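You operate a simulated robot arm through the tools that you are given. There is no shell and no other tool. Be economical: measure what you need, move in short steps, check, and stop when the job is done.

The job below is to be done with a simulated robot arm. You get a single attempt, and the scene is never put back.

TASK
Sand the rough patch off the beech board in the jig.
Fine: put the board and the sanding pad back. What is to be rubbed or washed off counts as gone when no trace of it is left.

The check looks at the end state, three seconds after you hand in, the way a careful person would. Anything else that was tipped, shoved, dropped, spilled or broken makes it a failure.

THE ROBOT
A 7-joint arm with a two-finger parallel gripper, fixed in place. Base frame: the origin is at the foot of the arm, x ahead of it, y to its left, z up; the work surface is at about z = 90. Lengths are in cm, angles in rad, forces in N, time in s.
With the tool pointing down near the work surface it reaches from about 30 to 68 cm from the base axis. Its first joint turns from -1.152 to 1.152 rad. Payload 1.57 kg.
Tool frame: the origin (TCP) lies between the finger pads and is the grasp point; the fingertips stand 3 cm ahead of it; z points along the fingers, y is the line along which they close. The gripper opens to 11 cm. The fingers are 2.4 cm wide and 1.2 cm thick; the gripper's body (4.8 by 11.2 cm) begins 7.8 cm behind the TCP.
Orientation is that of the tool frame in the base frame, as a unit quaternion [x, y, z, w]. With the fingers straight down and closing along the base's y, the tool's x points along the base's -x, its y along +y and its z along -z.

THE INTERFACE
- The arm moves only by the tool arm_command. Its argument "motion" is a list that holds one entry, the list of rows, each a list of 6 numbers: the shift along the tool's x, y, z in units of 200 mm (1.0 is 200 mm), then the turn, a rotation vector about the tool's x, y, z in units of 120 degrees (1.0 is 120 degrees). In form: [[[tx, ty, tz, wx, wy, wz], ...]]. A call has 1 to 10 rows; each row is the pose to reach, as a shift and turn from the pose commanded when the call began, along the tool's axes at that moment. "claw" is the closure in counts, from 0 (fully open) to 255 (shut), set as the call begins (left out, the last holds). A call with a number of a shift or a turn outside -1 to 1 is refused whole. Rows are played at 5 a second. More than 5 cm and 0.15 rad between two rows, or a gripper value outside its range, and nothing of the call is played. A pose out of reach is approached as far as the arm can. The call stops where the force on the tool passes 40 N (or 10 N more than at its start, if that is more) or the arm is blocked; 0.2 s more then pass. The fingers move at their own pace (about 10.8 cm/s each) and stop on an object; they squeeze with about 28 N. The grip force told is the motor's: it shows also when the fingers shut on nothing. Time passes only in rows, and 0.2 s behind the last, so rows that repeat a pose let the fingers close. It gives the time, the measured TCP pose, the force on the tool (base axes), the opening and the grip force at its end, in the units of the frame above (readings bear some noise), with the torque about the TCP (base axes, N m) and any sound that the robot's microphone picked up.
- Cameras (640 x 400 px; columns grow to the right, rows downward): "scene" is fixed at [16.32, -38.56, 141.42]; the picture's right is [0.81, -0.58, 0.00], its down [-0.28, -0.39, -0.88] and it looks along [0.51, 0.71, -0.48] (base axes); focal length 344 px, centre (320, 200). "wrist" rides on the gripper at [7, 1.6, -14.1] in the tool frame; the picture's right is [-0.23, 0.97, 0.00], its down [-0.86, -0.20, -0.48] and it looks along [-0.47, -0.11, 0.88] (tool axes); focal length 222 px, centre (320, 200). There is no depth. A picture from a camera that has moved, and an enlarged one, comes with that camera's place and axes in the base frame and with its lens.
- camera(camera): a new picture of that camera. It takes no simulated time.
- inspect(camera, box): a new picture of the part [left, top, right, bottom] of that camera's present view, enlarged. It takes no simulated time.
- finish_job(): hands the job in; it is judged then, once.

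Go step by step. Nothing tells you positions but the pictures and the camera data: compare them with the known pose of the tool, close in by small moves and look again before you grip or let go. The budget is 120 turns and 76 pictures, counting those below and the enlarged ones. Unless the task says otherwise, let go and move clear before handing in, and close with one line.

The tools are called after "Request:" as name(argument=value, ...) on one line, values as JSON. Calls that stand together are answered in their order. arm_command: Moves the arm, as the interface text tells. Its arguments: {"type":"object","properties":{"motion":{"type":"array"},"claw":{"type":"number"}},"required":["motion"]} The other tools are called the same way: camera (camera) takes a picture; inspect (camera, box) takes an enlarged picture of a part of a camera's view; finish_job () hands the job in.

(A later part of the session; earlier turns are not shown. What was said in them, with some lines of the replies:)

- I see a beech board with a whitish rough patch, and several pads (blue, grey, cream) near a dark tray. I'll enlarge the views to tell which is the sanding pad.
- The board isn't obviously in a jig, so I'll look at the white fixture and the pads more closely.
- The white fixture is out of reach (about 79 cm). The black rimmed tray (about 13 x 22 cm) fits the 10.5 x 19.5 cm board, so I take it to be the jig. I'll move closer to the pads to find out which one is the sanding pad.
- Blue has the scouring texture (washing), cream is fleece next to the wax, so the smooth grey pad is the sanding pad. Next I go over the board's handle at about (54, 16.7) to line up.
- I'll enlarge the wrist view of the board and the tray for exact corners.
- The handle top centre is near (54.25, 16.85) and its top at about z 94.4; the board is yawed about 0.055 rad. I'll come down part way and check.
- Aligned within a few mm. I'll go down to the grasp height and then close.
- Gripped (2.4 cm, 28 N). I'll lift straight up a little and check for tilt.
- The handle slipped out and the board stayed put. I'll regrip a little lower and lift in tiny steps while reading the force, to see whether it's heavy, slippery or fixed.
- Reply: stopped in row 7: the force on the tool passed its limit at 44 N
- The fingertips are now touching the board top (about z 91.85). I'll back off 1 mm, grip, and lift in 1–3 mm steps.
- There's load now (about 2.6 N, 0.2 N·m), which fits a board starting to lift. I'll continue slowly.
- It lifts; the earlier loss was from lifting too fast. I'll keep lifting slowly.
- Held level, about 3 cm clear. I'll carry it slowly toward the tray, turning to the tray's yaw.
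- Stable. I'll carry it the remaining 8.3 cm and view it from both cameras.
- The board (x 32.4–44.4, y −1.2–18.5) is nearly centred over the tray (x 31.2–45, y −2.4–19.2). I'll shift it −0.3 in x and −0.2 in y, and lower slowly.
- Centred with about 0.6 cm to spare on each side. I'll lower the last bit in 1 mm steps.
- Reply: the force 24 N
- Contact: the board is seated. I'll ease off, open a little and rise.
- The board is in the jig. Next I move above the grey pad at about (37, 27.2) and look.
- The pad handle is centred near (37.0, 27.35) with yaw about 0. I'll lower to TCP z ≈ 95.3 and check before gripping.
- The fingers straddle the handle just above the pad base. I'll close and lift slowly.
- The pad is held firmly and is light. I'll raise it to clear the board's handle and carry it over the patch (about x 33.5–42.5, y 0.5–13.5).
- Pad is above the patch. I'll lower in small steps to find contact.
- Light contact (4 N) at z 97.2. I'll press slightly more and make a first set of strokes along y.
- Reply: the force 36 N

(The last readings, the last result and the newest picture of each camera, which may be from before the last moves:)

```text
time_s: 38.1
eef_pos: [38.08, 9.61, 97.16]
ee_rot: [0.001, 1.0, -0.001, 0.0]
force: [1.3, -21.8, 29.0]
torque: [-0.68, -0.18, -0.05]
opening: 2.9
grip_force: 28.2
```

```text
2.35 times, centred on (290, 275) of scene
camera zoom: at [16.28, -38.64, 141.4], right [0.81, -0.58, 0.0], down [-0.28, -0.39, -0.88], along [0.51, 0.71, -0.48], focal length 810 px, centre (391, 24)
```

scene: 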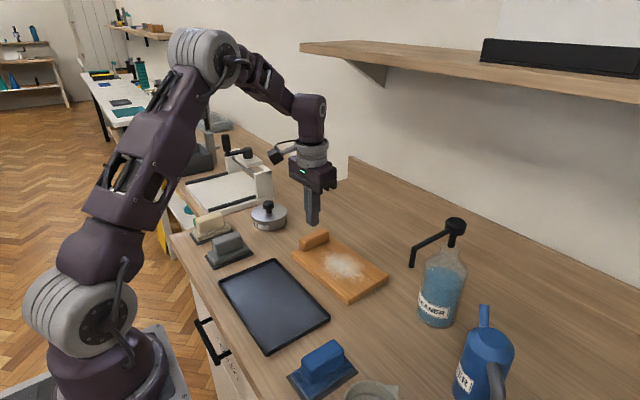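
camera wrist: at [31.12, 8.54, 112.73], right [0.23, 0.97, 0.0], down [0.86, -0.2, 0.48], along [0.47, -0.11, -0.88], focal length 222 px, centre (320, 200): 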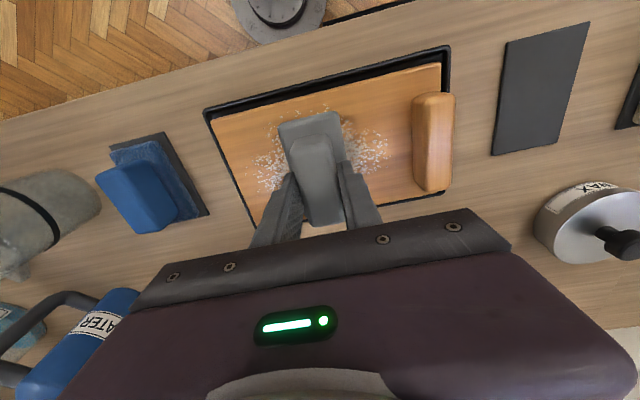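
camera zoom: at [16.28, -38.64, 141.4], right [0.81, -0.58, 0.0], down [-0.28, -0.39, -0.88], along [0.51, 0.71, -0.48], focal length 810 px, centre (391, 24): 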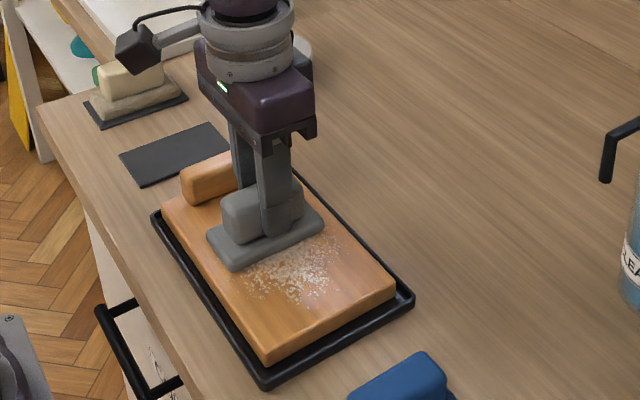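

The pad rubs and the jig holds the board against its rim, but the pressure has risen to 29 N. I'll ease up slightly and continue.

Request:
arm_command(motion=[[[0, 0, -0.002, 0, 0, 0], [0, -0.08, -0.002, 0, 0, 0], [0, -0.16, -0.002, 0, 0, 0], [0, -0.24, -0.002, 0, 0, 0], [0, -0.32, -0.002, 0, 0, 0], [0, -0.4, -0.002, 0, 0, 0]]])

Request:
inspect(camera="scene", box=[200, 190, 380, 360])

Request:
camera(camera="wrist")

```text
time_s: 39.5
eef_pos: [37.96, 1.97, 97.15]
ee_rot: [0.0, 1.0, 0.0, 0.0]
force: [0.0, -0.1, -1.3]
torque: [0.02, -0.01, -0.03]
opening: 2.91
grip_force: 27.8
```

```text
2.35 times, centred on (290, 275) of scene
camera zoom: at [16.32, -38.56, 141.42], right [0.81, -0.58, 0.0], down [-0.28, -0.39, -0.88], along [0.51, 0.71, -0.48], focal length 810 px, centre (391, 24)
```

zoom: 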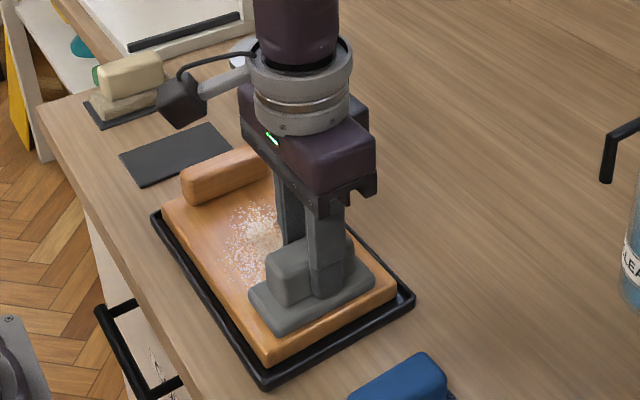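

```text
34 pictures are left
camera wrist: at [31.03, 3.32, 111.38], right [0.23, 0.97, 0.0], down [0.86, -0.2, 0.48], along [0.47, -0.11, -0.88], focal length 222 px, centre (320, 200)
```

wrist: 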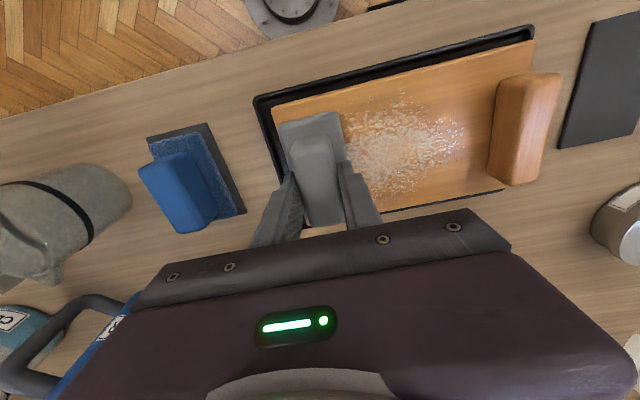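

The patch is fading, but contact was lost on the return. I'll press a bit more and keep stroking.

Request:
arm_command(motion=[[[0, 0, 0.0025, 0, 0, 0], [0, 0.07, 0.0025, 0, 0, 0], [0, 0.15, 0.0025, 0, 0, 0], [0, 0.23, 0.0025, 0, 0, 0], [0, 0.31, 0.0025, 0, 0, 0], [0, 0.39, 0.0025, 0, 0, 0], [0, 0.47, 0.0025, 0, 0, 0], [0, 0.52, 0.0025, 0, 0, 0]]])

Request:
arm_command(motion=[[[0, -0.08, 0, 0, 0, 0], [0, -0.16, 0, 0, 0, 0], [0, -0.24, 0, 0, 0, 0], [0, -0.32, 0, 0, 0, 0], [0, -0.4, 0, 0, 0, 0], [0, -0.48, 0, 0, 0, 0], [0, -0.53, 0, 0, 0, 0]]])

Request:
camera(camera="wrist")

```text
time_s: 41.3
eef_pos: [38.04, 12.35, 96.97]
ee_rot: [-0.001, 1.0, 0.001, 0.0]
force: [-0.9, 0.3, -0.6]
torque: [0.0, -0.04, -0.04]
opening: 2.89
grip_force: 28.3
```

```text
time_s: 42.9
eef_pos: [38.09, 1.79, 97.04]
ee_rot: [0.0, 1.0, -0.001, 0.0]
force: [1.2, 2.9, 2.4]
torque: [0.11, -0.22, 0.1]
opening: 2.92
grip_force: 27.5
```

```text
33 pictures are left
camera wrist: at [31.19, 3.17, 111.31], right [0.23, 0.97, 0.0], down [0.86, -0.2, 0.48], along [0.47, -0.11, -0.88], focal length 222 px, centre (320, 200)
```

wrist: 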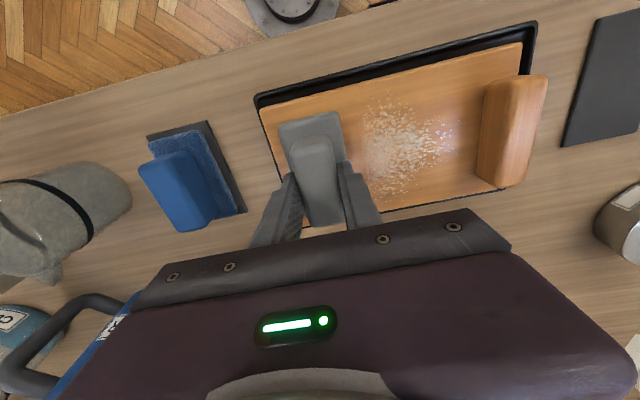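

The low-y part is clean; what's left lies around y 5–12. I'll go there and re-establish pressure.

Request:
arm_command(motion=[[[0, 0.08, 0, 0, 0, 0], [0, 0.16, 0, 0, 0, 0], [0, 0.24, 0, 0, 0, 0], [0, 0.32, 0, 0, 0, 0], [0, 0.32, 0.003, 0, 0, 0]]])

Request:
arm_command(motion=[[[0, 0, 0.002, 0, 0, 0], [0, 0, 0.004, 0, 0, 0]]])

```text
time_s: 44.1
eef_pos: [38.08, 8.06, 97.13]
ee_rot: [0.001, 1.0, 0.001, 0.001]
force: [-1.6, 0.0, 2.5]
torque: [0.02, -0.07, -0.04]
opening: 2.9
grip_force: 28.7
```

```text
time_s: 44.7
eef_pos: [38.06, 8.03, 97.02]
ee_rot: [-0.001, 1.0, -0.001, 0.002]
force: [2.0, -4.4, 34.2]
torque: [-0.19, 0.25, 0.0]
opening: 2.91
grip_force: 28.0
```

Now 34 N; I'll ease to about 20 N and stroke back and forth over y 4–12.5.

Request:
arm_command(motion=[[[0, 0, -0.0018, 0, 0, 0], [0, 0.06, -0.0018, 0, 0, 0], [0, 0.13, -0.0018, 0, 0, 0], [0, 0.2, -0.0018, 0, 0, 0], [0, 0.13, -0.0018, 0, 0, 0], [0, 0.06, -0.0018, 0, 0, 0], [0, -0.02, -0.0018, 0, 0, 0], [0, -0.1, -0.0018, 0, 0, 0], [0, -0.18, -0.0018, 0, 0, 0], [0, -0.25, -0.0018, 0, 0, 0]]])

Request:
arm_command(motion=[[[0, 0.08, 0, 0, 0, 0], [0, 0.16, 0, 0, 0, 0], [0, 0.24, 0, 0, 0, 0], [0, 0.32, 0, 0, 0, 0], [0, 0.4, 0, 0, 0, 0], [0, 0.45, 0, 0, 0, 0], [0, 0.37, 0, 0, 0, 0], [0, 0.29, 0, 0, 0, 0], [0, 0.21, 0, 0, 0, 0]]])

Request:
arm_command(motion=[[[0, -0.07, 0, 0, 0, 0], [0, -0.14, 0, 0, 0, 0], [0, -0.21, 0, 0, 0, 0], [0, -0.28, 0, 0, 0, 0]]])

Request:
camera(camera="wrist")

```text
time_s: 46.7
eef_pos: [38.21, 5.03, 97.08]
ee_rot: [-0.002, 1.0, 0.001, 0.003]
force: [-2.2, 2.8, 11.0]
torque: [-0.12, 0.2, -0.17]
opening: 2.92
grip_force: 27.8
stopped in row 9: the force on the tool passed its limit at 46 N (the readings are from after the stop); the commanded pose is now the measured one
```

```text
time_s: 47.5
eef_pos: [38.14, 9.31, 96.97]
ee_rot: [0.001, 1.0, 0.0, 0.002]
force: [-3.2, -3.4, 13.4]
torque: [-0.02, 0.19, -0.01]
opening: 2.92
grip_force: 28.3
stopped in row 3: the force on the tool passed its limit at 43 N (the readings are from after the stop); the commanded pose is now the measured one
```

```text
time_s: 47.9
eef_pos: [38.49, 8.22, 96.95]
ee_rot: [0.0, 1.0, 0.003, 0.007]
force: [-2.2, -0.3, 12.5]
torque: [-0.23, 0.11, -0.08]
opening: 2.91
grip_force: 27.9
stopped in row 2: the force on the tool passed its limit at 41 N (the readings are from after the stop); the commanded pose is now the measured one
```

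```text
32 pictures are left
camera wrist: at [31.34, 9.64, 111.07], right [0.22, 0.97, 0.01], down [0.85, -0.2, 0.49], along [0.48, -0.1, -0.87], focal length 222 px, centre (320, 200)
```

wrist: 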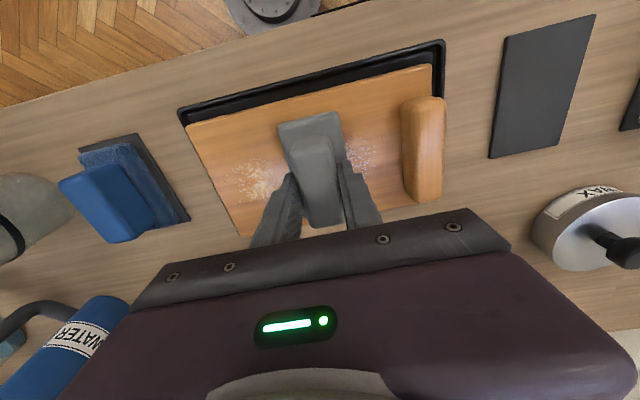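

Most is gone; remnants are at both flanks of the pad. I'll lift 3 mm, correct the small tilt that crept in, and resume at lighter pressure.

Request:
arm_command(motion=[[[0, 0, -0.01, 0, 0, 0], [0.015, 0, -0.015, 0.003, 0.0067, 0], [0.02, 0, -0.015, 0.003, 0.0067, 0]]])

Request:
inspect(camera="scene", box=[200, 190, 380, 360])

```text
time_s: 48.7
eef_pos: [38.12, 8.29, 97.25]
ee_rot: [-0.001, 1.0, -0.002, -0.001]
force: [-0.5, -0.2, -1.4]
torque: [-0.04, 0.0, -0.01]
opening: 2.91
grip_force: 28.3
```

```text
2.35 times, centred on (290, 275) of scene
camera zoom: at [16.32, -38.56, 141.42], right [0.81, -0.58, 0.0], down [-0.28, -0.39, -0.88], along [0.51, 0.71, -0.48], focal length 810 px, centre (391, 24)
```

zoom: 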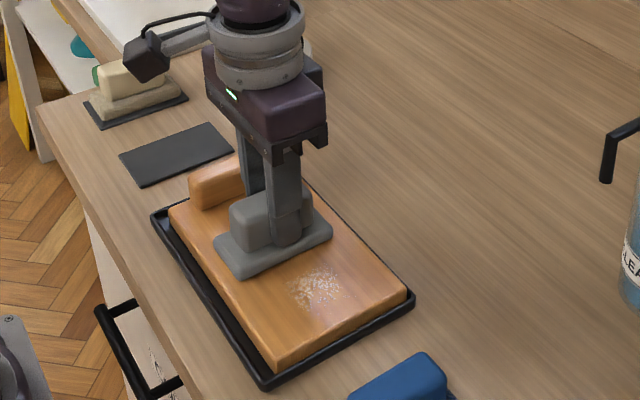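

A remaining spot is near (38.5, 2.5), with some near y 11. I'll go to the first, press gently and make short strokes.

Request:
arm_command(motion=[[[0, -0.1, 0, 0, 0, 0], [-0.01, -0.2, 0, 0, 0, 0], [-0.02, -0.26, 0, 0, 0, 0], [-0.02, -0.26, 0.008, 0, 0, 0], [-0.02, -0.26, 0.012, 0, 0, 0]]])

Request:
arm_command(motion=[[[0, 0, 0.002, 0, 0, 0], [0, 0, 0.003, 0, 0, 0]]])

```text
time_s: 49.9
eef_pos: [38.44, 3.03, 97.02]
ee_rot: [-0.003, 1.0, -0.001, 0.0]
force: [0.1, 1.1, 6.1]
torque: [0.12, -0.24, 0.07]
opening: 2.88
grip_force: 28.1
```

```text
time_s: 50.5
eef_pos: [38.49, 2.97, 97.03]
ee_rot: [-0.001, 1.0, 0.0, 0.0]
force: [-0.2, -4.1, 9.9]
torque: [-0.1, -0.43, -0.13]
opening: 2.91
grip_force: 28.0
```

Request:
arm_command(motion=[[[0, 0.03, 0.001, 0, 0, 0], [0, 0.07, 0.001, 0, 0, 0], [0, 0.11, 0.001, 0, 0, 0], [0, 0.07, 0.001, 0, 0, 0], [0, 0.03, 0.001, 0, 0, 0], [0, -0.02, 0.001, 0, 0, 0], [0, -0.06, 0.001, 0, 0, 0], [0, -0.1, 0.001, 0, 0, 0], [0, -0.05, 0.001, 0, 0, 0], [0, 0, 0.001, 0, 0, 0]]])

Request:
arm_command(motion=[[[0, 0.03, 0, 0, 0, 0], [0, 0.07, 0, 0, 0, 0], [0, 0.11, 0, 0, 0, 0], [0, 0.15, 0, 0, 0, 0], [0, 0.19, 0, 0, 0, 0], [0, 0.24, 0, 0, 0, 0], [0, 0.29, 0, 0, 0, 0], [0, 0.34, 0, 0, 0, 0], [0, 0.39, 0, 0, 0, 0]]])

Request:
inspect(camera="scene", box=[200, 190, 380, 360])

```text
time_s: 52.7
eef_pos: [38.51, 3.07, 96.95]
ee_rot: [-0.001, 1.0, -0.001, 0.0]
force: [-0.4, -6.1, 12.0]
torque: [-0.19, -0.6, -0.26]
opening: 2.88
grip_force: 28.9
```

```text
time_s: 54.7
eef_pos: [38.44, 10.69, 96.84]
ee_rot: [-0.001, 1.0, -0.002, -0.001]
force: [1.1, -9.3, 11.3]
torque: [-0.22, -0.09, -0.07]
opening: 2.92
grip_force: 27.7
```

```text
2.35 times, centred on (290, 275) of scene
camera zoom: at [16.31, -38.59, 141.41], right [0.81, -0.58, 0.0], down [-0.28, -0.39, -0.88], along [0.51, 0.71, -0.48], focal length 810 px, centre (391, 24)
```

zoom: 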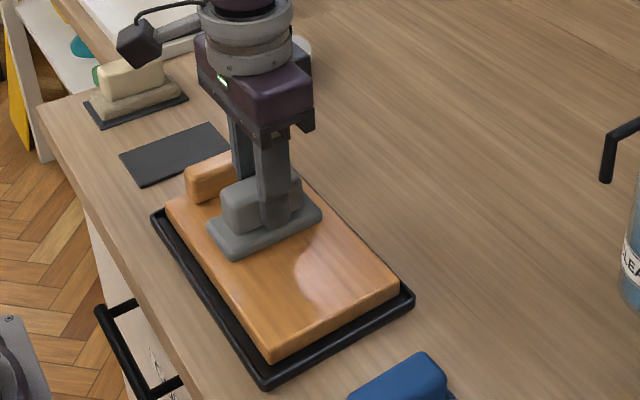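

The front is now clean. I'll rub around y 9–12.5 at the handle side, then come back to see that side.

Request:
arm_command(motion=[[[0, 0.04, 0, 0, 0, 0], [0, 0.08, 0, 0, 0, 0], [0, 0.1, 0, 0, 0, 0], [0, 0.06, 0, 0, 0, 0], [0, 0.02, 0, 0, 0, 0], [0, -0.03, 0, 0, 0, 0], [0, -0.08, 0, 0, 0, 0], [0, -0.03, 0, 0, 0, 0], [0, 0.03, 0, 0, 0, 0], [0, 0.09, 0, 0, 0, 0]]])

Request:
arm_command(motion=[[[0, -0.05, 0, 0, 0, 0], [0, -0.1, 0, 0, 0, 0], [0, -0.15, 0, 0, 0, 0], [0, -0.2, 0, 0, 0, 0], [0, -0.25, 0, 0, 0, 0], [0, -0.3, 0, 0, 0, 0], [0, -0.35, 0, 0, 0, 0], [0, -0.4, 0, 0, 0, 0], [0, -0.45, 0, 0, 0, 0], [0, -0.48, 0, 0, 0, 0]]])

Request:
inspect(camera="wrist", box=[240, 10, 560, 220])

```text
time_s: 56.7
eef_pos: [38.51, 10.76, 96.88]
ee_rot: [0.0, 1.0, -0.003, -0.002]
force: [-1.7, -5.5, 17.7]
torque: [0.2, -0.21, 0.07]
opening: 2.93
grip_force: 28.0
stopped in row 9: the force on the tool passed its limit at 55 N (the readings are from after the stop); the commanded pose is now the measured one
```

```text
time_s: 58.9
eef_pos: [38.27, 1.21, 96.87]
ee_rot: [0.0, 1.0, -0.003, -0.001]
force: [1.0, 1.5, 1.4]
torque: [0.14, -0.13, 0.08]
opening: 2.9
grip_force: 28.3
```

```text
1.90 times, centred on (400, 115) of wrist
camera zoom: at [31.53, 2.84, 111.13], right [0.23, 0.97, -0.01], down [0.86, -0.2, 0.48], along [0.46, -0.12, -0.88], focal length 423 px, centre (168, 362)
```

zoom: 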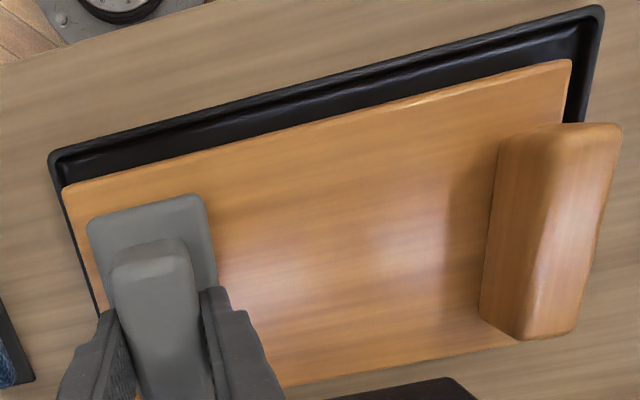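

The board looks clean. I'll lift the pad clear and inspect the whole surface.

Request:
arm_command(motion=[[[0, 0, -0.05, 0, 0, 0], [0, 0, -0.15, 0, 0, 0], [0, 0, -0.25, 0, 0, 0], [0.01, 0.15, -0.33, -0.001, -0.001, 0], [0.02, 0.3, -0.33, -0.002, -0.002, 0], [0.03, 0.45, -0.33, -0.003, -0.002, 0], [0.04, 0.6, -0.33, -0.003, -0.002, 0], [0.05, 0.75, -0.33, -0.003, -0.002, 0], [0.055, 0.9, -0.33, -0.003, -0.002, 0], [0.055, 0.9, -0.33, -0.003, -0.002, 0]]])

Request:
inspect(camera="scene", box=[220, 230, 340, 350])

Request:
inspect(camera="wrist", box=[40, 40, 340, 260])

```text
time_s: 61.1
eef_pos: [37.55, 19.4, 103.55]
ee_rot: [0.001, 1.0, 0.0, 0.001]
force: [-0.4, -0.3, -1.1]
torque: [0.0, 0.0, 0.01]
opening: 2.9
grip_force: 27.8
```

```text
3.33 times, centred on (280, 290) of scene
camera zoom: at [16.32, -38.56, 141.42], right [0.81, -0.58, 0.0], down [-0.28, -0.39, -0.88], along [0.51, 0.71, -0.48], focal length 1148 px, centre (453, -100)
```

zoom: 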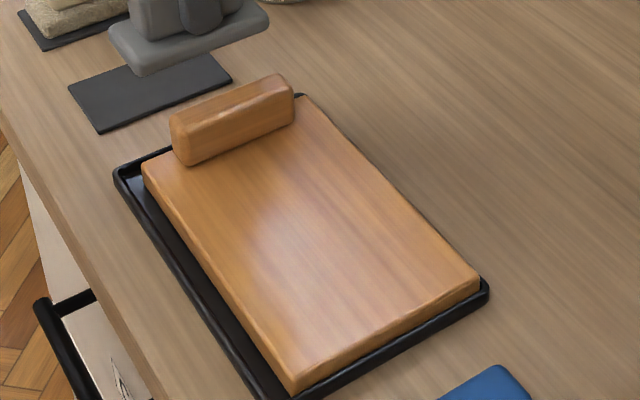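

```text
1.82 times, centred on (190, 150) of wrist
camera zoom: at [30.58, 20.82, 117.82], right [0.23, 0.97, 0.0], down [0.85, -0.2, 0.48], along [0.47, -0.11, -0.88], focal length 404 px, centre (556, 291)
```

zoom: 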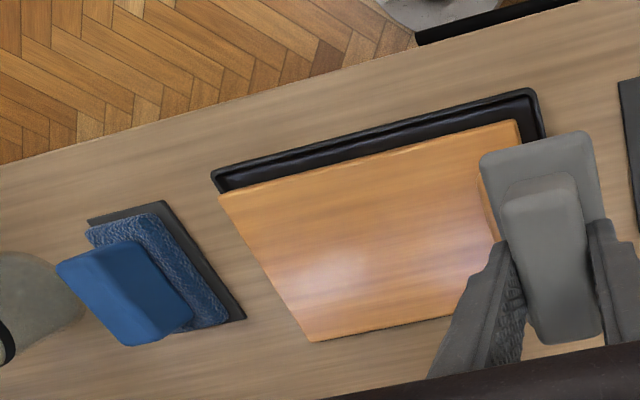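

No trace is left on the board. Now the pad goes back: move over its mat and check alignment.

Request:
arm_command(motion=[[[0.01, 0.1, 0, 0, 0, 0], [0.02, 0.22, 0, 0, 0, 0], [0.02, 0.33, 0, 0, 0, 0], [0.02, 0.4, 0, 0, 0, 0], [0.02, 0.4, 0.12, 0, 0, 0], [0.02, 0.4, 0.25, 0, 0, 0], [0.02, 0.4, 0.32, 0, 0, 0], [0.02, 0.4, 0.32, 0, 0, 0]]])

Request:
inspect(camera="wrist", box=[220, 80, 420, 220])

Request:
inspect(camera="scene", box=[185, 180, 285, 275])

```text
time_s: 62.9
eef_pos: [37.08, 27.17, 96.98]
ee_rot: [0.0, 1.0, -0.001, 0.001]
force: [0.0, 0.0, -1.0]
torque: [-0.01, 0.0, -0.02]
opening: 2.91
grip_force: 28.3
```

```text
2.86 times, centred on (320, 150) of wrist
camera zoom: at [30.11, 28.66, 111.22], right [0.23, 0.97, 0.0], down [0.85, -0.2, 0.48], along [0.47, -0.11, -0.88], focal length 635 px, centre (320, 343)
```

zoom: 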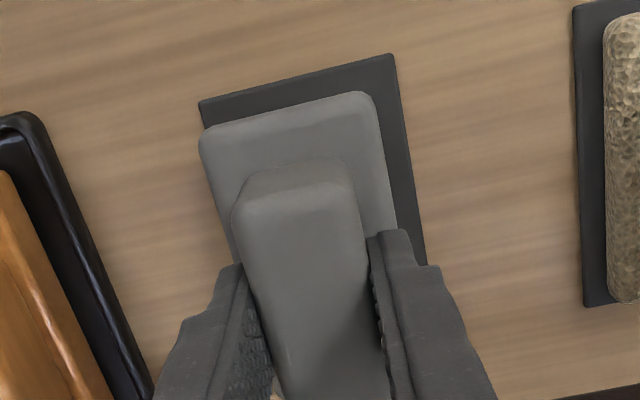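

```text
4.21 times, centred on (235, 228) of scene
camera zoom: at [16.32, -38.56, 141.42], right [0.81, -0.58, 0.0], down [-0.28, -0.39, -0.88], along [0.51, 0.71, -0.48], focal length 1450 px, centre (678, 84)
```

zoom: 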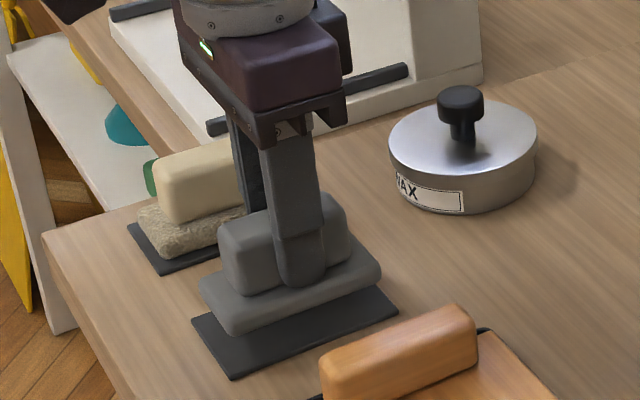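

The pad needs about +0.3 in y. I'll shift it and lower gently to contact.

Request:
arm_command(motion=[[[0, 0.008, 0, 0, 0, 0], [0, 0.015, 0, 0, 0, 0], [0, 0.015, 0.03, 0, 0, 0], [0, 0.015, 0.06, 0, 0, 0], [0, 0.015, 0.08, 0, 0, 0], [0, 0.015, 0.08, 0, 0, 0]]])

Request:
arm_command(motion=[[[0, 0, 0.005, 0, 0, 0], [0, 0, 0.008, 0, 0, 0]]])

Request:
arm_command(motion=[[[0, 0, 0.003, 0, 0, 0], [0, 0, 0.006, 0, 0, 0]]])

```text
time_s: 64.3
eef_pos: [37.21, 27.46, 95.5]
ee_rot: [0.0, 1.0, 0.0, 0.001]
force: [-0.1, 0.6, -0.6]
torque: [0.03, -0.02, 0.0]
opening: 2.9
grip_force: 28.0
```

```text
time_s: 64.9
eef_pos: [36.96, 27.61, 95.26]
ee_rot: [0.001, 1.0, -0.001, 0.001]
force: [0.6, 0.0, -0.3]
torque: [0.03, 0.03, 0.03]
opening: 2.91
grip_force: 28.2
```

```text
time_s: 65.5
eef_pos: [37.05, 27.48, 95.06]
ee_rot: [0.001, 1.0, -0.001, 0.0]
force: [0.5, -0.7, -0.4]
torque: [-0.01, -0.02, 0.03]
opening: 2.89
grip_force: 27.9
```

Request:
arm_command(motion=[[[0, 0, 0.003, 0, 0, 0], [0, 0, 0.005, 0, 0, 0]]])

Request:
inspect(camera="scene", box=[195, 220, 275, 275])

```text
time_s: 66.1
eef_pos: [37.06, 27.5, 95.09]
ee_rot: [-0.001, 1.0, 0.0, 0.001]
force: [-3.1, -5.5, 31.3]
torque: [-0.16, 0.72, -0.01]
opening: 2.92
grip_force: 27.8
```

```text
7.27 times, centred on (235, 248) of scene
camera zoom: at [16.28, -38.6, 141.41], right [0.81, -0.58, 0.0], down [-0.28, -0.39, -0.88], along [0.51, 0.71, -0.48], focal length 2504 px, centre (938, -146)
```

zoom: 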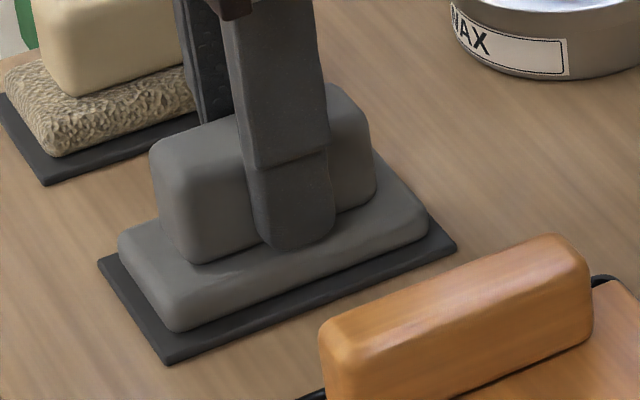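

The pad is seated on its mat. I'll ease off, release and rise.

Request:
arm_command(motion=[[[0, 0, -0.005, 0, 0, 0], [0, 0, -0.005, 0, 0, 0]]])

Request:
arm_command(motion=[[[0, 0, 0, 0, 0, 0], [0, 0, 0, 0, 0, 0], [0, 0, 0, 0, 0, 0], [0, 0, -0.05, 0, 0, 0], [0, 0, -0.2, 0, 0, 0], [0, -0.1, -0.35, 0, 0, 0], [0, -0.3, -0.4, 0, 0, 0], [-0.015, -0.5, -0.4, 0, 0, 0], [-0.025, -0.55, -0.4, 0, 0, 0], [-0.025, -0.55, -0.4, 0, 0, 0]]], claw=140)

Request:
camera(camera="wrist")

Request:
inspect(camera="scene", box=[180, 190, 360, 360])

```text
time_s: 66.7
eef_pos: [37.09, 27.51, 95.06]
ee_rot: [0.0, 1.0, 0.0, 0.0]
force: [1.5, -5.0, 16.4]
torque: [-0.12, -0.02, 0.0]
opening: 2.89
grip_force: 28.0
```

```text
time_s: 68.9
eef_pos: [37.39, 16.54, 103.12]
ee_rot: [0.0, 1.0, 0.0, 0.001]
force: [-0.9, 0.5, -0.2]
torque: [-0.01, -0.03, 0.0]
opening: 4.95
grip_force: 0.1
```

```text
23 pictures are left
camera wrist: at [30.45, 18.08, 117.46], right [0.23, 0.97, 0.0], down [0.85, -0.2, 0.48], along [0.47, -0.11, -0.88], focal length 222 px, centre (320, 200)
```

wrist: 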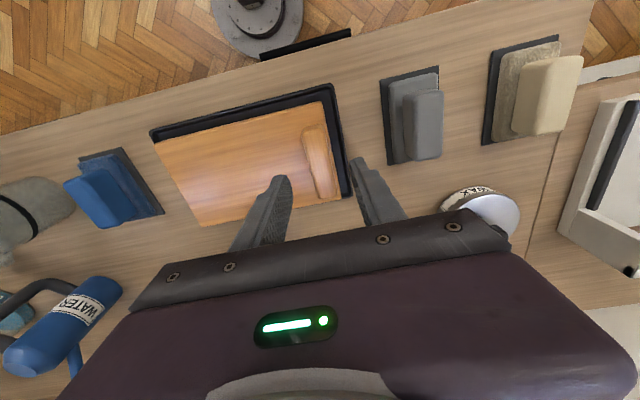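

```text
2.35 times, centred on (270, 275) of scene
camera zoom: at [16.32, -38.56, 141.42], right [0.81, -0.58, 0.0], down [-0.28, -0.39, -0.88], along [0.51, 0.71, -0.48], focal length 810 px, centre (438, 24)
```

zoom: 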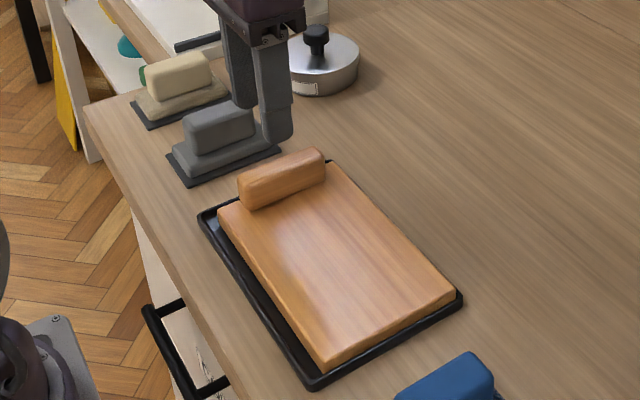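

Pad is back, board clean. I'll lower over the board handle (about 38.3, 16.5).

Request:
arm_command(motion=[[[-0.02, 0, 0.1, 0, 0, 0], [-0.045, 0, 0.2, 0, 0, 0], [-0.045, 0, 0.28, 0, 0, 0], [-0.045, 0, 0.34, 0, 0, 0], [-0.045, 0, 0.37, 0, 0, 0], [-0.045, 0, 0.385, 0, 0, 0], [-0.045, 0, 0.385, 0, 0, 0]]])

Request:
arm_command(motion=[[[0, 0, 0, 0, 0, 0], [0, 0, 0, 0, 0, 0], [0, 0, 0, 0, 0, 0], [0, 0, 0, 0, 0, 0]]], claw=255)

Request:
arm_command(motion=[[[0, 0, -0.005, 0, 0, 0], [0, 0, -0.01, 0, 0, 0], [0, 0, -0.02, 0, 0, 0], [0, 0, -0.03, 0, 0, 0], [0, 0, -0.04, 0, 0, 0], [0, 0, -0.04, 0, 0, 0]]])

Request:
inspect(camera="scene", box=[200, 200, 380, 360])

```text
time_s: 70.5
eef_pos: [38.3, 16.65, 95.49]
ee_rot: [0.0, 1.0, -0.001, 0.001]
force: [0.1, 0.2, 0.4]
torque: [0.02, 0.01, 0.0]
opening: 4.96
grip_force: 0.0
```

```text
time_s: 71.5
eef_pos: [38.25, 16.64, 95.46]
ee_rot: [0.0, 1.0, -0.001, 0.001]
force: [-0.5, -0.6, -0.2]
torque: [0.08, 0.03, 0.0]
opening: 2.37
grip_force: 28.1
```

```text
time_s: 72.9
eef_pos: [38.43, 16.61, 96.37]
ee_rot: [0.0, 1.0, 0.0, 0.001]
force: [-0.2, 0.3, -2.5]
torque: [0.22, -0.02, -0.02]
opening: 2.34
grip_force: 28.2
```

```text
2.50 times, centred on (290, 280) of scene
camera zoom: at [16.32, -38.56, 141.42], right [0.81, -0.58, 0.0], down [-0.28, -0.39, -0.88], along [0.51, 0.71, -0.48], focal length 861 px, centre (395, 0)
```

zoom: 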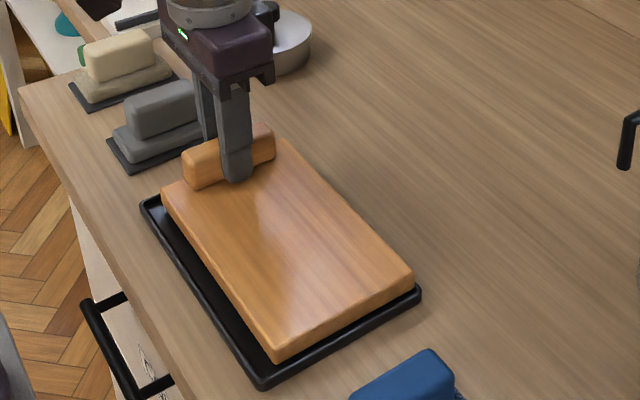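

Held. I'll lift clear of the rim, then carry it back toward its original spot (TCP target about 54.25, 16.95, yaw 0.054).

Request:
arm_command(motion=[[[0, 0, -0.015, 0, 0, 0], [0, 0, -0.035, 0, 0, 0], [0, 0, -0.055, 0, 0, 0], [0, 0, -0.075, 0, 0, 0], [0, 0, -0.095, 0, 0, 0], [0, 0, -0.1, 0, 0, 0], [0, 0, -0.1, 0, 0, 0]]])

Request:
arm_command(motion=[[[-0.015, 0, 0, 0, 0, 0], [-0.05, 0, 0, 0, 0, 0], [-0.1, 0, 0, 0, 0, 0], [-0.155, 0, 0, 0, 0, 0], [-0.21, 0.003, 0, 0, 0, -0.006], [-0.265, 0.006, 0, 0, 0, -0.012], [-0.315, 0.01, 0, 0, 0, -0.018], [-0.36, 0.013, 0, 0, 0, -0.024], [-0.39, 0.015, 0, 0, 0, -0.026], [-0.4, 0.015, 0, 0, 0, -0.026]]])

Request:
inspect(camera="scene", box=[210, 180, 410, 330])

```text
time_s: 74.5
eef_pos: [38.45, 16.49, 98.23]
ee_rot: [0.0, 1.0, -0.001, 0.001]
force: [-1.2, 0.0, -3.3]
torque: [0.22, 0.0, -0.02]
opening: 2.34
grip_force: 28.0
```

```text
time_s: 76.7
eef_pos: [46.55, 16.95, 98.2]
ee_rot: [-0.028, 1.0, -0.001, 0.001]
force: [0.6, 0.5, -3.1]
torque: [0.21, -0.02, -0.02]
opening: 2.35
grip_force: 28.5
```

```text
2.67 times, centred on (310, 255) of scene
camera zoom: at [16.32, -38.56, 141.42], right [0.81, -0.58, 0.0], down [-0.28, -0.39, -0.88], along [0.51, 0.71, -0.48], focal length 918 px, centre (347, 53)
```

zoom: 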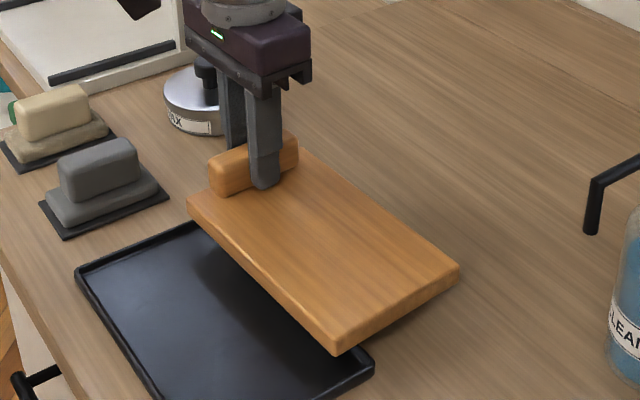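

Holding well, tray undisturbed. Last stretch of travel.

Request:
arm_command(motion=[[[-0.015, -0.001, 0, 0, 0, 0], [-0.05, -0.003, 0, 0, 0, 0], [-0.1, -0.005, 0, 0, 0, 0], [-0.155, -0.008, 0, 0, 0, 0], [-0.21, -0.011, 0, 0, 0, 0], [-0.265, -0.014, 0, 0, 0, 0], [-0.315, -0.017, 0, 0, 0, 0], [-0.36, -0.019, 0, 0, 0, 0], [-0.38, -0.021, 0, 0, 0, 0], [-0.385, -0.021, 0, 0, 0, 0]]])

Request:
arm_command(motion=[[[0, 0, 0.02, 0, 0, 0], [0, 0, 0.04, 0, 0, 0], [0, 0, 0.06, 0, 0, 0], [0, 0, 0.08, 0, 0, 0], [0, 0, 0.1, 0, 0, 0], [0, 0, 0.11, 0, 0, 0], [0, 0, 0.12, 0, 0, 0], [0, 0, 0.125, 0, 0, 0]]])

Request:
inspect(camera="scene", box=[260, 170, 420, 310])

Request:
camera(camera="wrist")

```text
time_s: 78.9
eef_pos: [54.25, 16.81, 98.23]
ee_rot: [-0.027, 1.0, 0.0, 0.0]
force: [0.1, 0.2, -3.4]
torque: [0.19, 0.0, -0.04]
opening: 2.32
grip_force: 28.1
```

```text
time_s: 80.7
eef_pos: [54.23, 17.0, 95.64]
ee_rot: [-0.028, 1.0, 0.0, 0.001]
force: [0.0, -0.1, -3.4]
torque: [0.23, 0.04, 0.02]
opening: 2.38
grip_force: 28.0
```

```text
2.86 times, centred on (340, 240) of scene
camera zoom: at [16.32, -38.56, 141.42], right [0.81, -0.58, 0.0], down [-0.28, -0.39, -0.88], along [0.51, 0.71, -0.48], focal length 984 px, centre (263, 86)
```

zoom: 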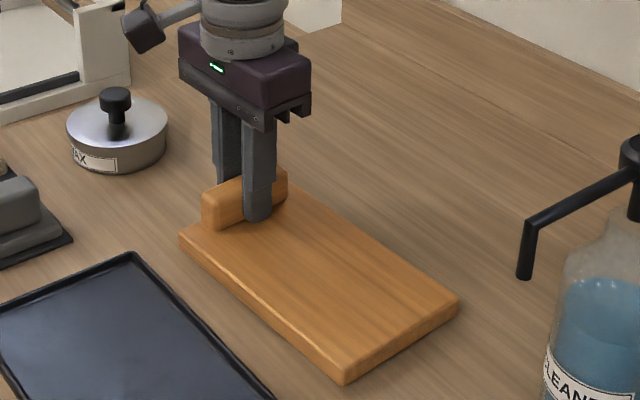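

```text
18 pictures are left
camera wrist: at [47.2, 18.03, 109.88], right [0.17, 0.98, 0.0], down [0.86, -0.15, 0.48], along [0.47, -0.08, -0.88], focal length 222 px, centre (320, 200)
```

wrist: 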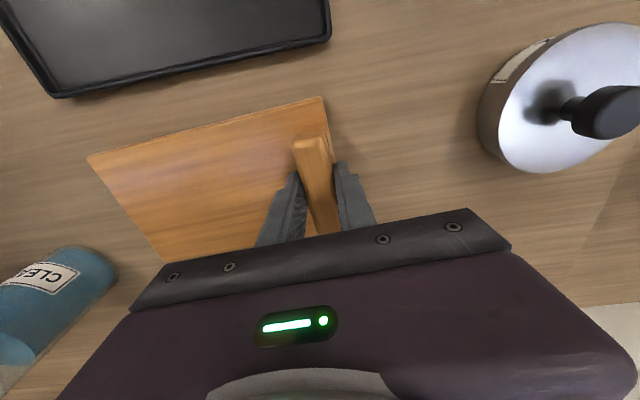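

Corners match the original view within a couple of mm. Lowering the last 0.5 cm.

Request:
arm_command(motion=[[[0, 0, 0.007, 0, 0, 0], [0, 0, 0.014, 0, 0, 0], [0, 0, 0.02, 0, 0, 0]]])

Request:
arm_command(motion=[[[0, 0, 0.004, 0, 0, 0], [0, 0, 0.008, 0, 0, 0]]])

```text
time_s: 81.5
eef_pos: [54.15, 17.0, 95.34]
ee_rot: [-0.026, 1.0, -0.001, 0.001]
force: [0.1, -0.4, -3.5]
torque: [0.25, 0.0, 0.0]
opening: 2.35
grip_force: 28.7
```

```text
time_s: 82.1
eef_pos: [54.13, 16.9, 95.25]
ee_rot: [-0.028, 1.0, 0.0, 0.0]
force: [0.1, -0.4, -4.5]
torque: [0.19, 0.01, 0.02]
opening: 2.37
grip_force: 28.0
```

Request:
arm_command(motion=[[[0, 0, 0.004, 0, 0, 0], [0, 0, 0.008, 0, 0, 0]]])

Request:
arm_command(motion=[[[0, 0, 0.003, 0, 0, 0], [0, 0, 0.006, 0, 0, 0]]])

```text
time_s: 82.7
eef_pos: [54.12, 16.9, 95.11]
ee_rot: [-0.027, 1.0, 0.0, 0.001]
force: [1.6, 2.1, 7.4]
torque: [-0.07, 0.54, 0.03]
opening: 2.37
grip_force: 27.8
```

```text
time_s: 83.3
eef_pos: [54.21, 16.81, 94.99]
ee_rot: [-0.027, 1.0, 0.0, 0.001]
force: [-0.1, -1.7, 23.9]
torque: [0.0, -0.05, -0.01]
opening: 2.39
grip_force: 28.0
```

The board is down. I'll ease off, release, rise and verify.

Request:
arm_command(motion=[[[0, 0, -0.005, 0, 0, 0], [0, 0, -0.005, 0, 0, 0]]])

Request:
arm_command(motion=[[[0, 0, 0, 0, 0, 0], [0, 0, 0, 0, 0, 0], [0, 0, 0, 0, 0, 0], [0, 0, -0.08, 0, 0, 0], [0, 0, -0.25, 0, 0, 0], [0, 0, -0.45, 0, 0, 0], [0, 0, -0.65, 0, 0, 0], [0.1, 0, -0.8, 0, 0, 0], [0.1, 0, -0.8, 0, 0, 0]]], claw=140)

Request:
camera(camera="wrist")

Request:
camera(camera="scene")

Request:
inspect(camera="scene", box=[260, 170, 420, 310])

Request:
inspect(camera="scene", box=[190, 210, 290, 280])

```text
time_s: 83.9
eef_pos: [54.22, 16.89, 94.9]
ee_rot: [-0.026, 1.0, 0.0, 0.0]
force: [3.7, -1.1, 13.4]
torque: [0.11, -0.8, 0.04]
opening: 2.35
grip_force: 27.6
```

```text
time_s: 85.9
eef_pos: [51.85, 16.74, 110.88]
ee_rot: [-0.027, 1.0, -0.001, 0.001]
force: [0.5, -0.3, -0.8]
torque: [0.01, 0.01, 0.01]
opening: 4.97
grip_force: 0.1
```

```text
17 pictures are left
camera wrist: at [44.82, 17.85, 125.07], right [0.17, 0.98, 0.0], down [0.86, -0.15, 0.48], along [0.47, -0.08, -0.88], focal length 222 px, centre (320, 200)
```

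wrist: 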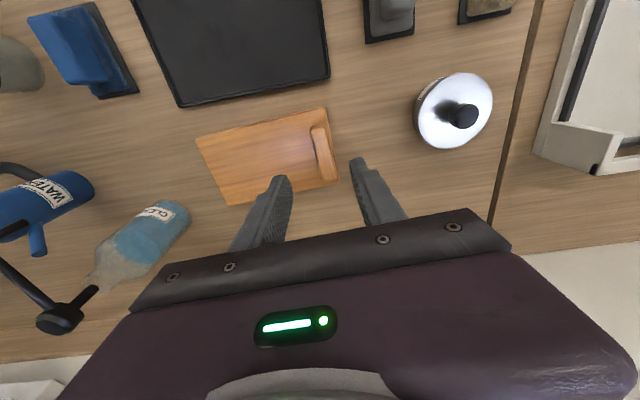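

```text
16 pictures are left
```

scene: 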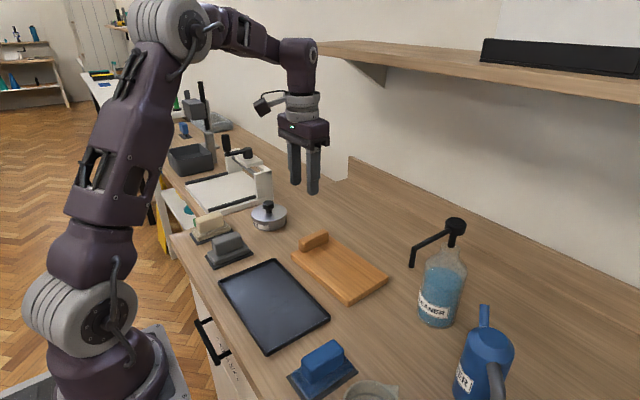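

```text
2.86 times, centred on (340, 240) of scene
camera zoom: at [16.32, -38.56, 141.42], right [0.81, -0.58, 0.0], down [-0.28, -0.39, -0.88], along [0.51, 0.71, -0.48], focal length 984 px, centre (263, 86)
```

zoom: 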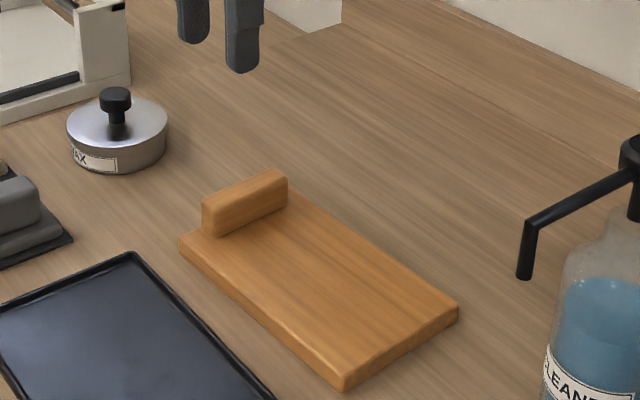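

```text
5.71 times, centred on (240, 245) of scene
camera zoom: at [16.32, -38.56, 141.42], right [0.81, -0.58, 0.0], down [-0.28, -0.39, -0.88], along [0.51, 0.71, -0.48], focal length 1968 px, centre (777, -57)
```

zoom: 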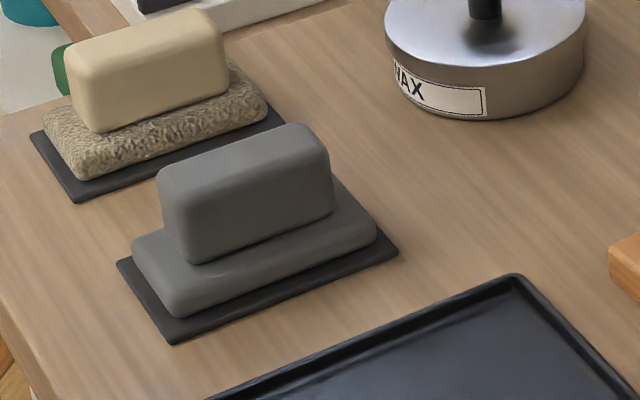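

Everything is back in place. One last close look at the board surface for traces.

Request:
inspect(camera="wrist", box=[190, 95, 350, 215])

Request:
inspect(camera="scene", box=[290, 230, 390, 305])

```text
3.33 times, centred on (270, 155) of wrist
camera zoom: at [44.82, 17.85, 125.07], right [0.17, 0.98, 0.0], down [0.86, -0.15, 0.48], along [0.47, -0.08, -0.88], focal length 740 px, centre (487, 350)
```

zoom: 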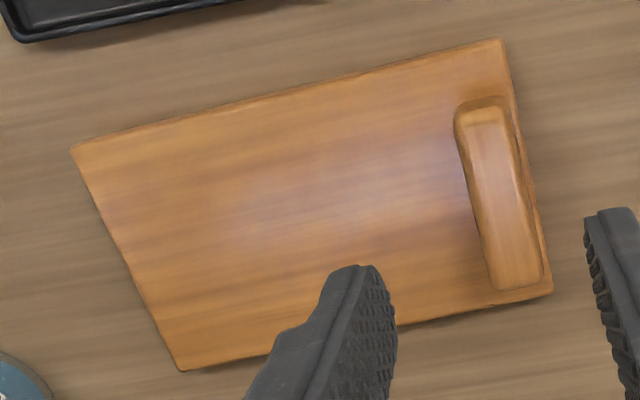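

```text
5.33 times, centred on (340, 268) of scene
camera zoom: at [16.32, -38.56, 141.42], right [0.81, -0.58, 0.0], down [-0.28, -0.39, -0.88], along [0.51, 0.71, -0.48], focal length 1836 px, centre (213, -160)
```

zoom: 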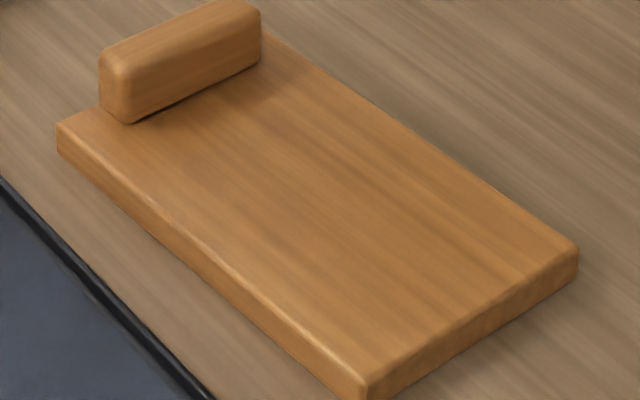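

The board shows no trace of the patch, the board and pad are back, and the gripper is clear. Handing in.

Request:
finish_job()

```text
The job is handed in.
```

The rough patch is sanded off with no visible trace. The board is back within a few millimetres of where it started, and the grey pad is on its mat. I took the black rimmed tray to be the jig and the smooth grey pad to be the sanding pad, since neither was labelled.
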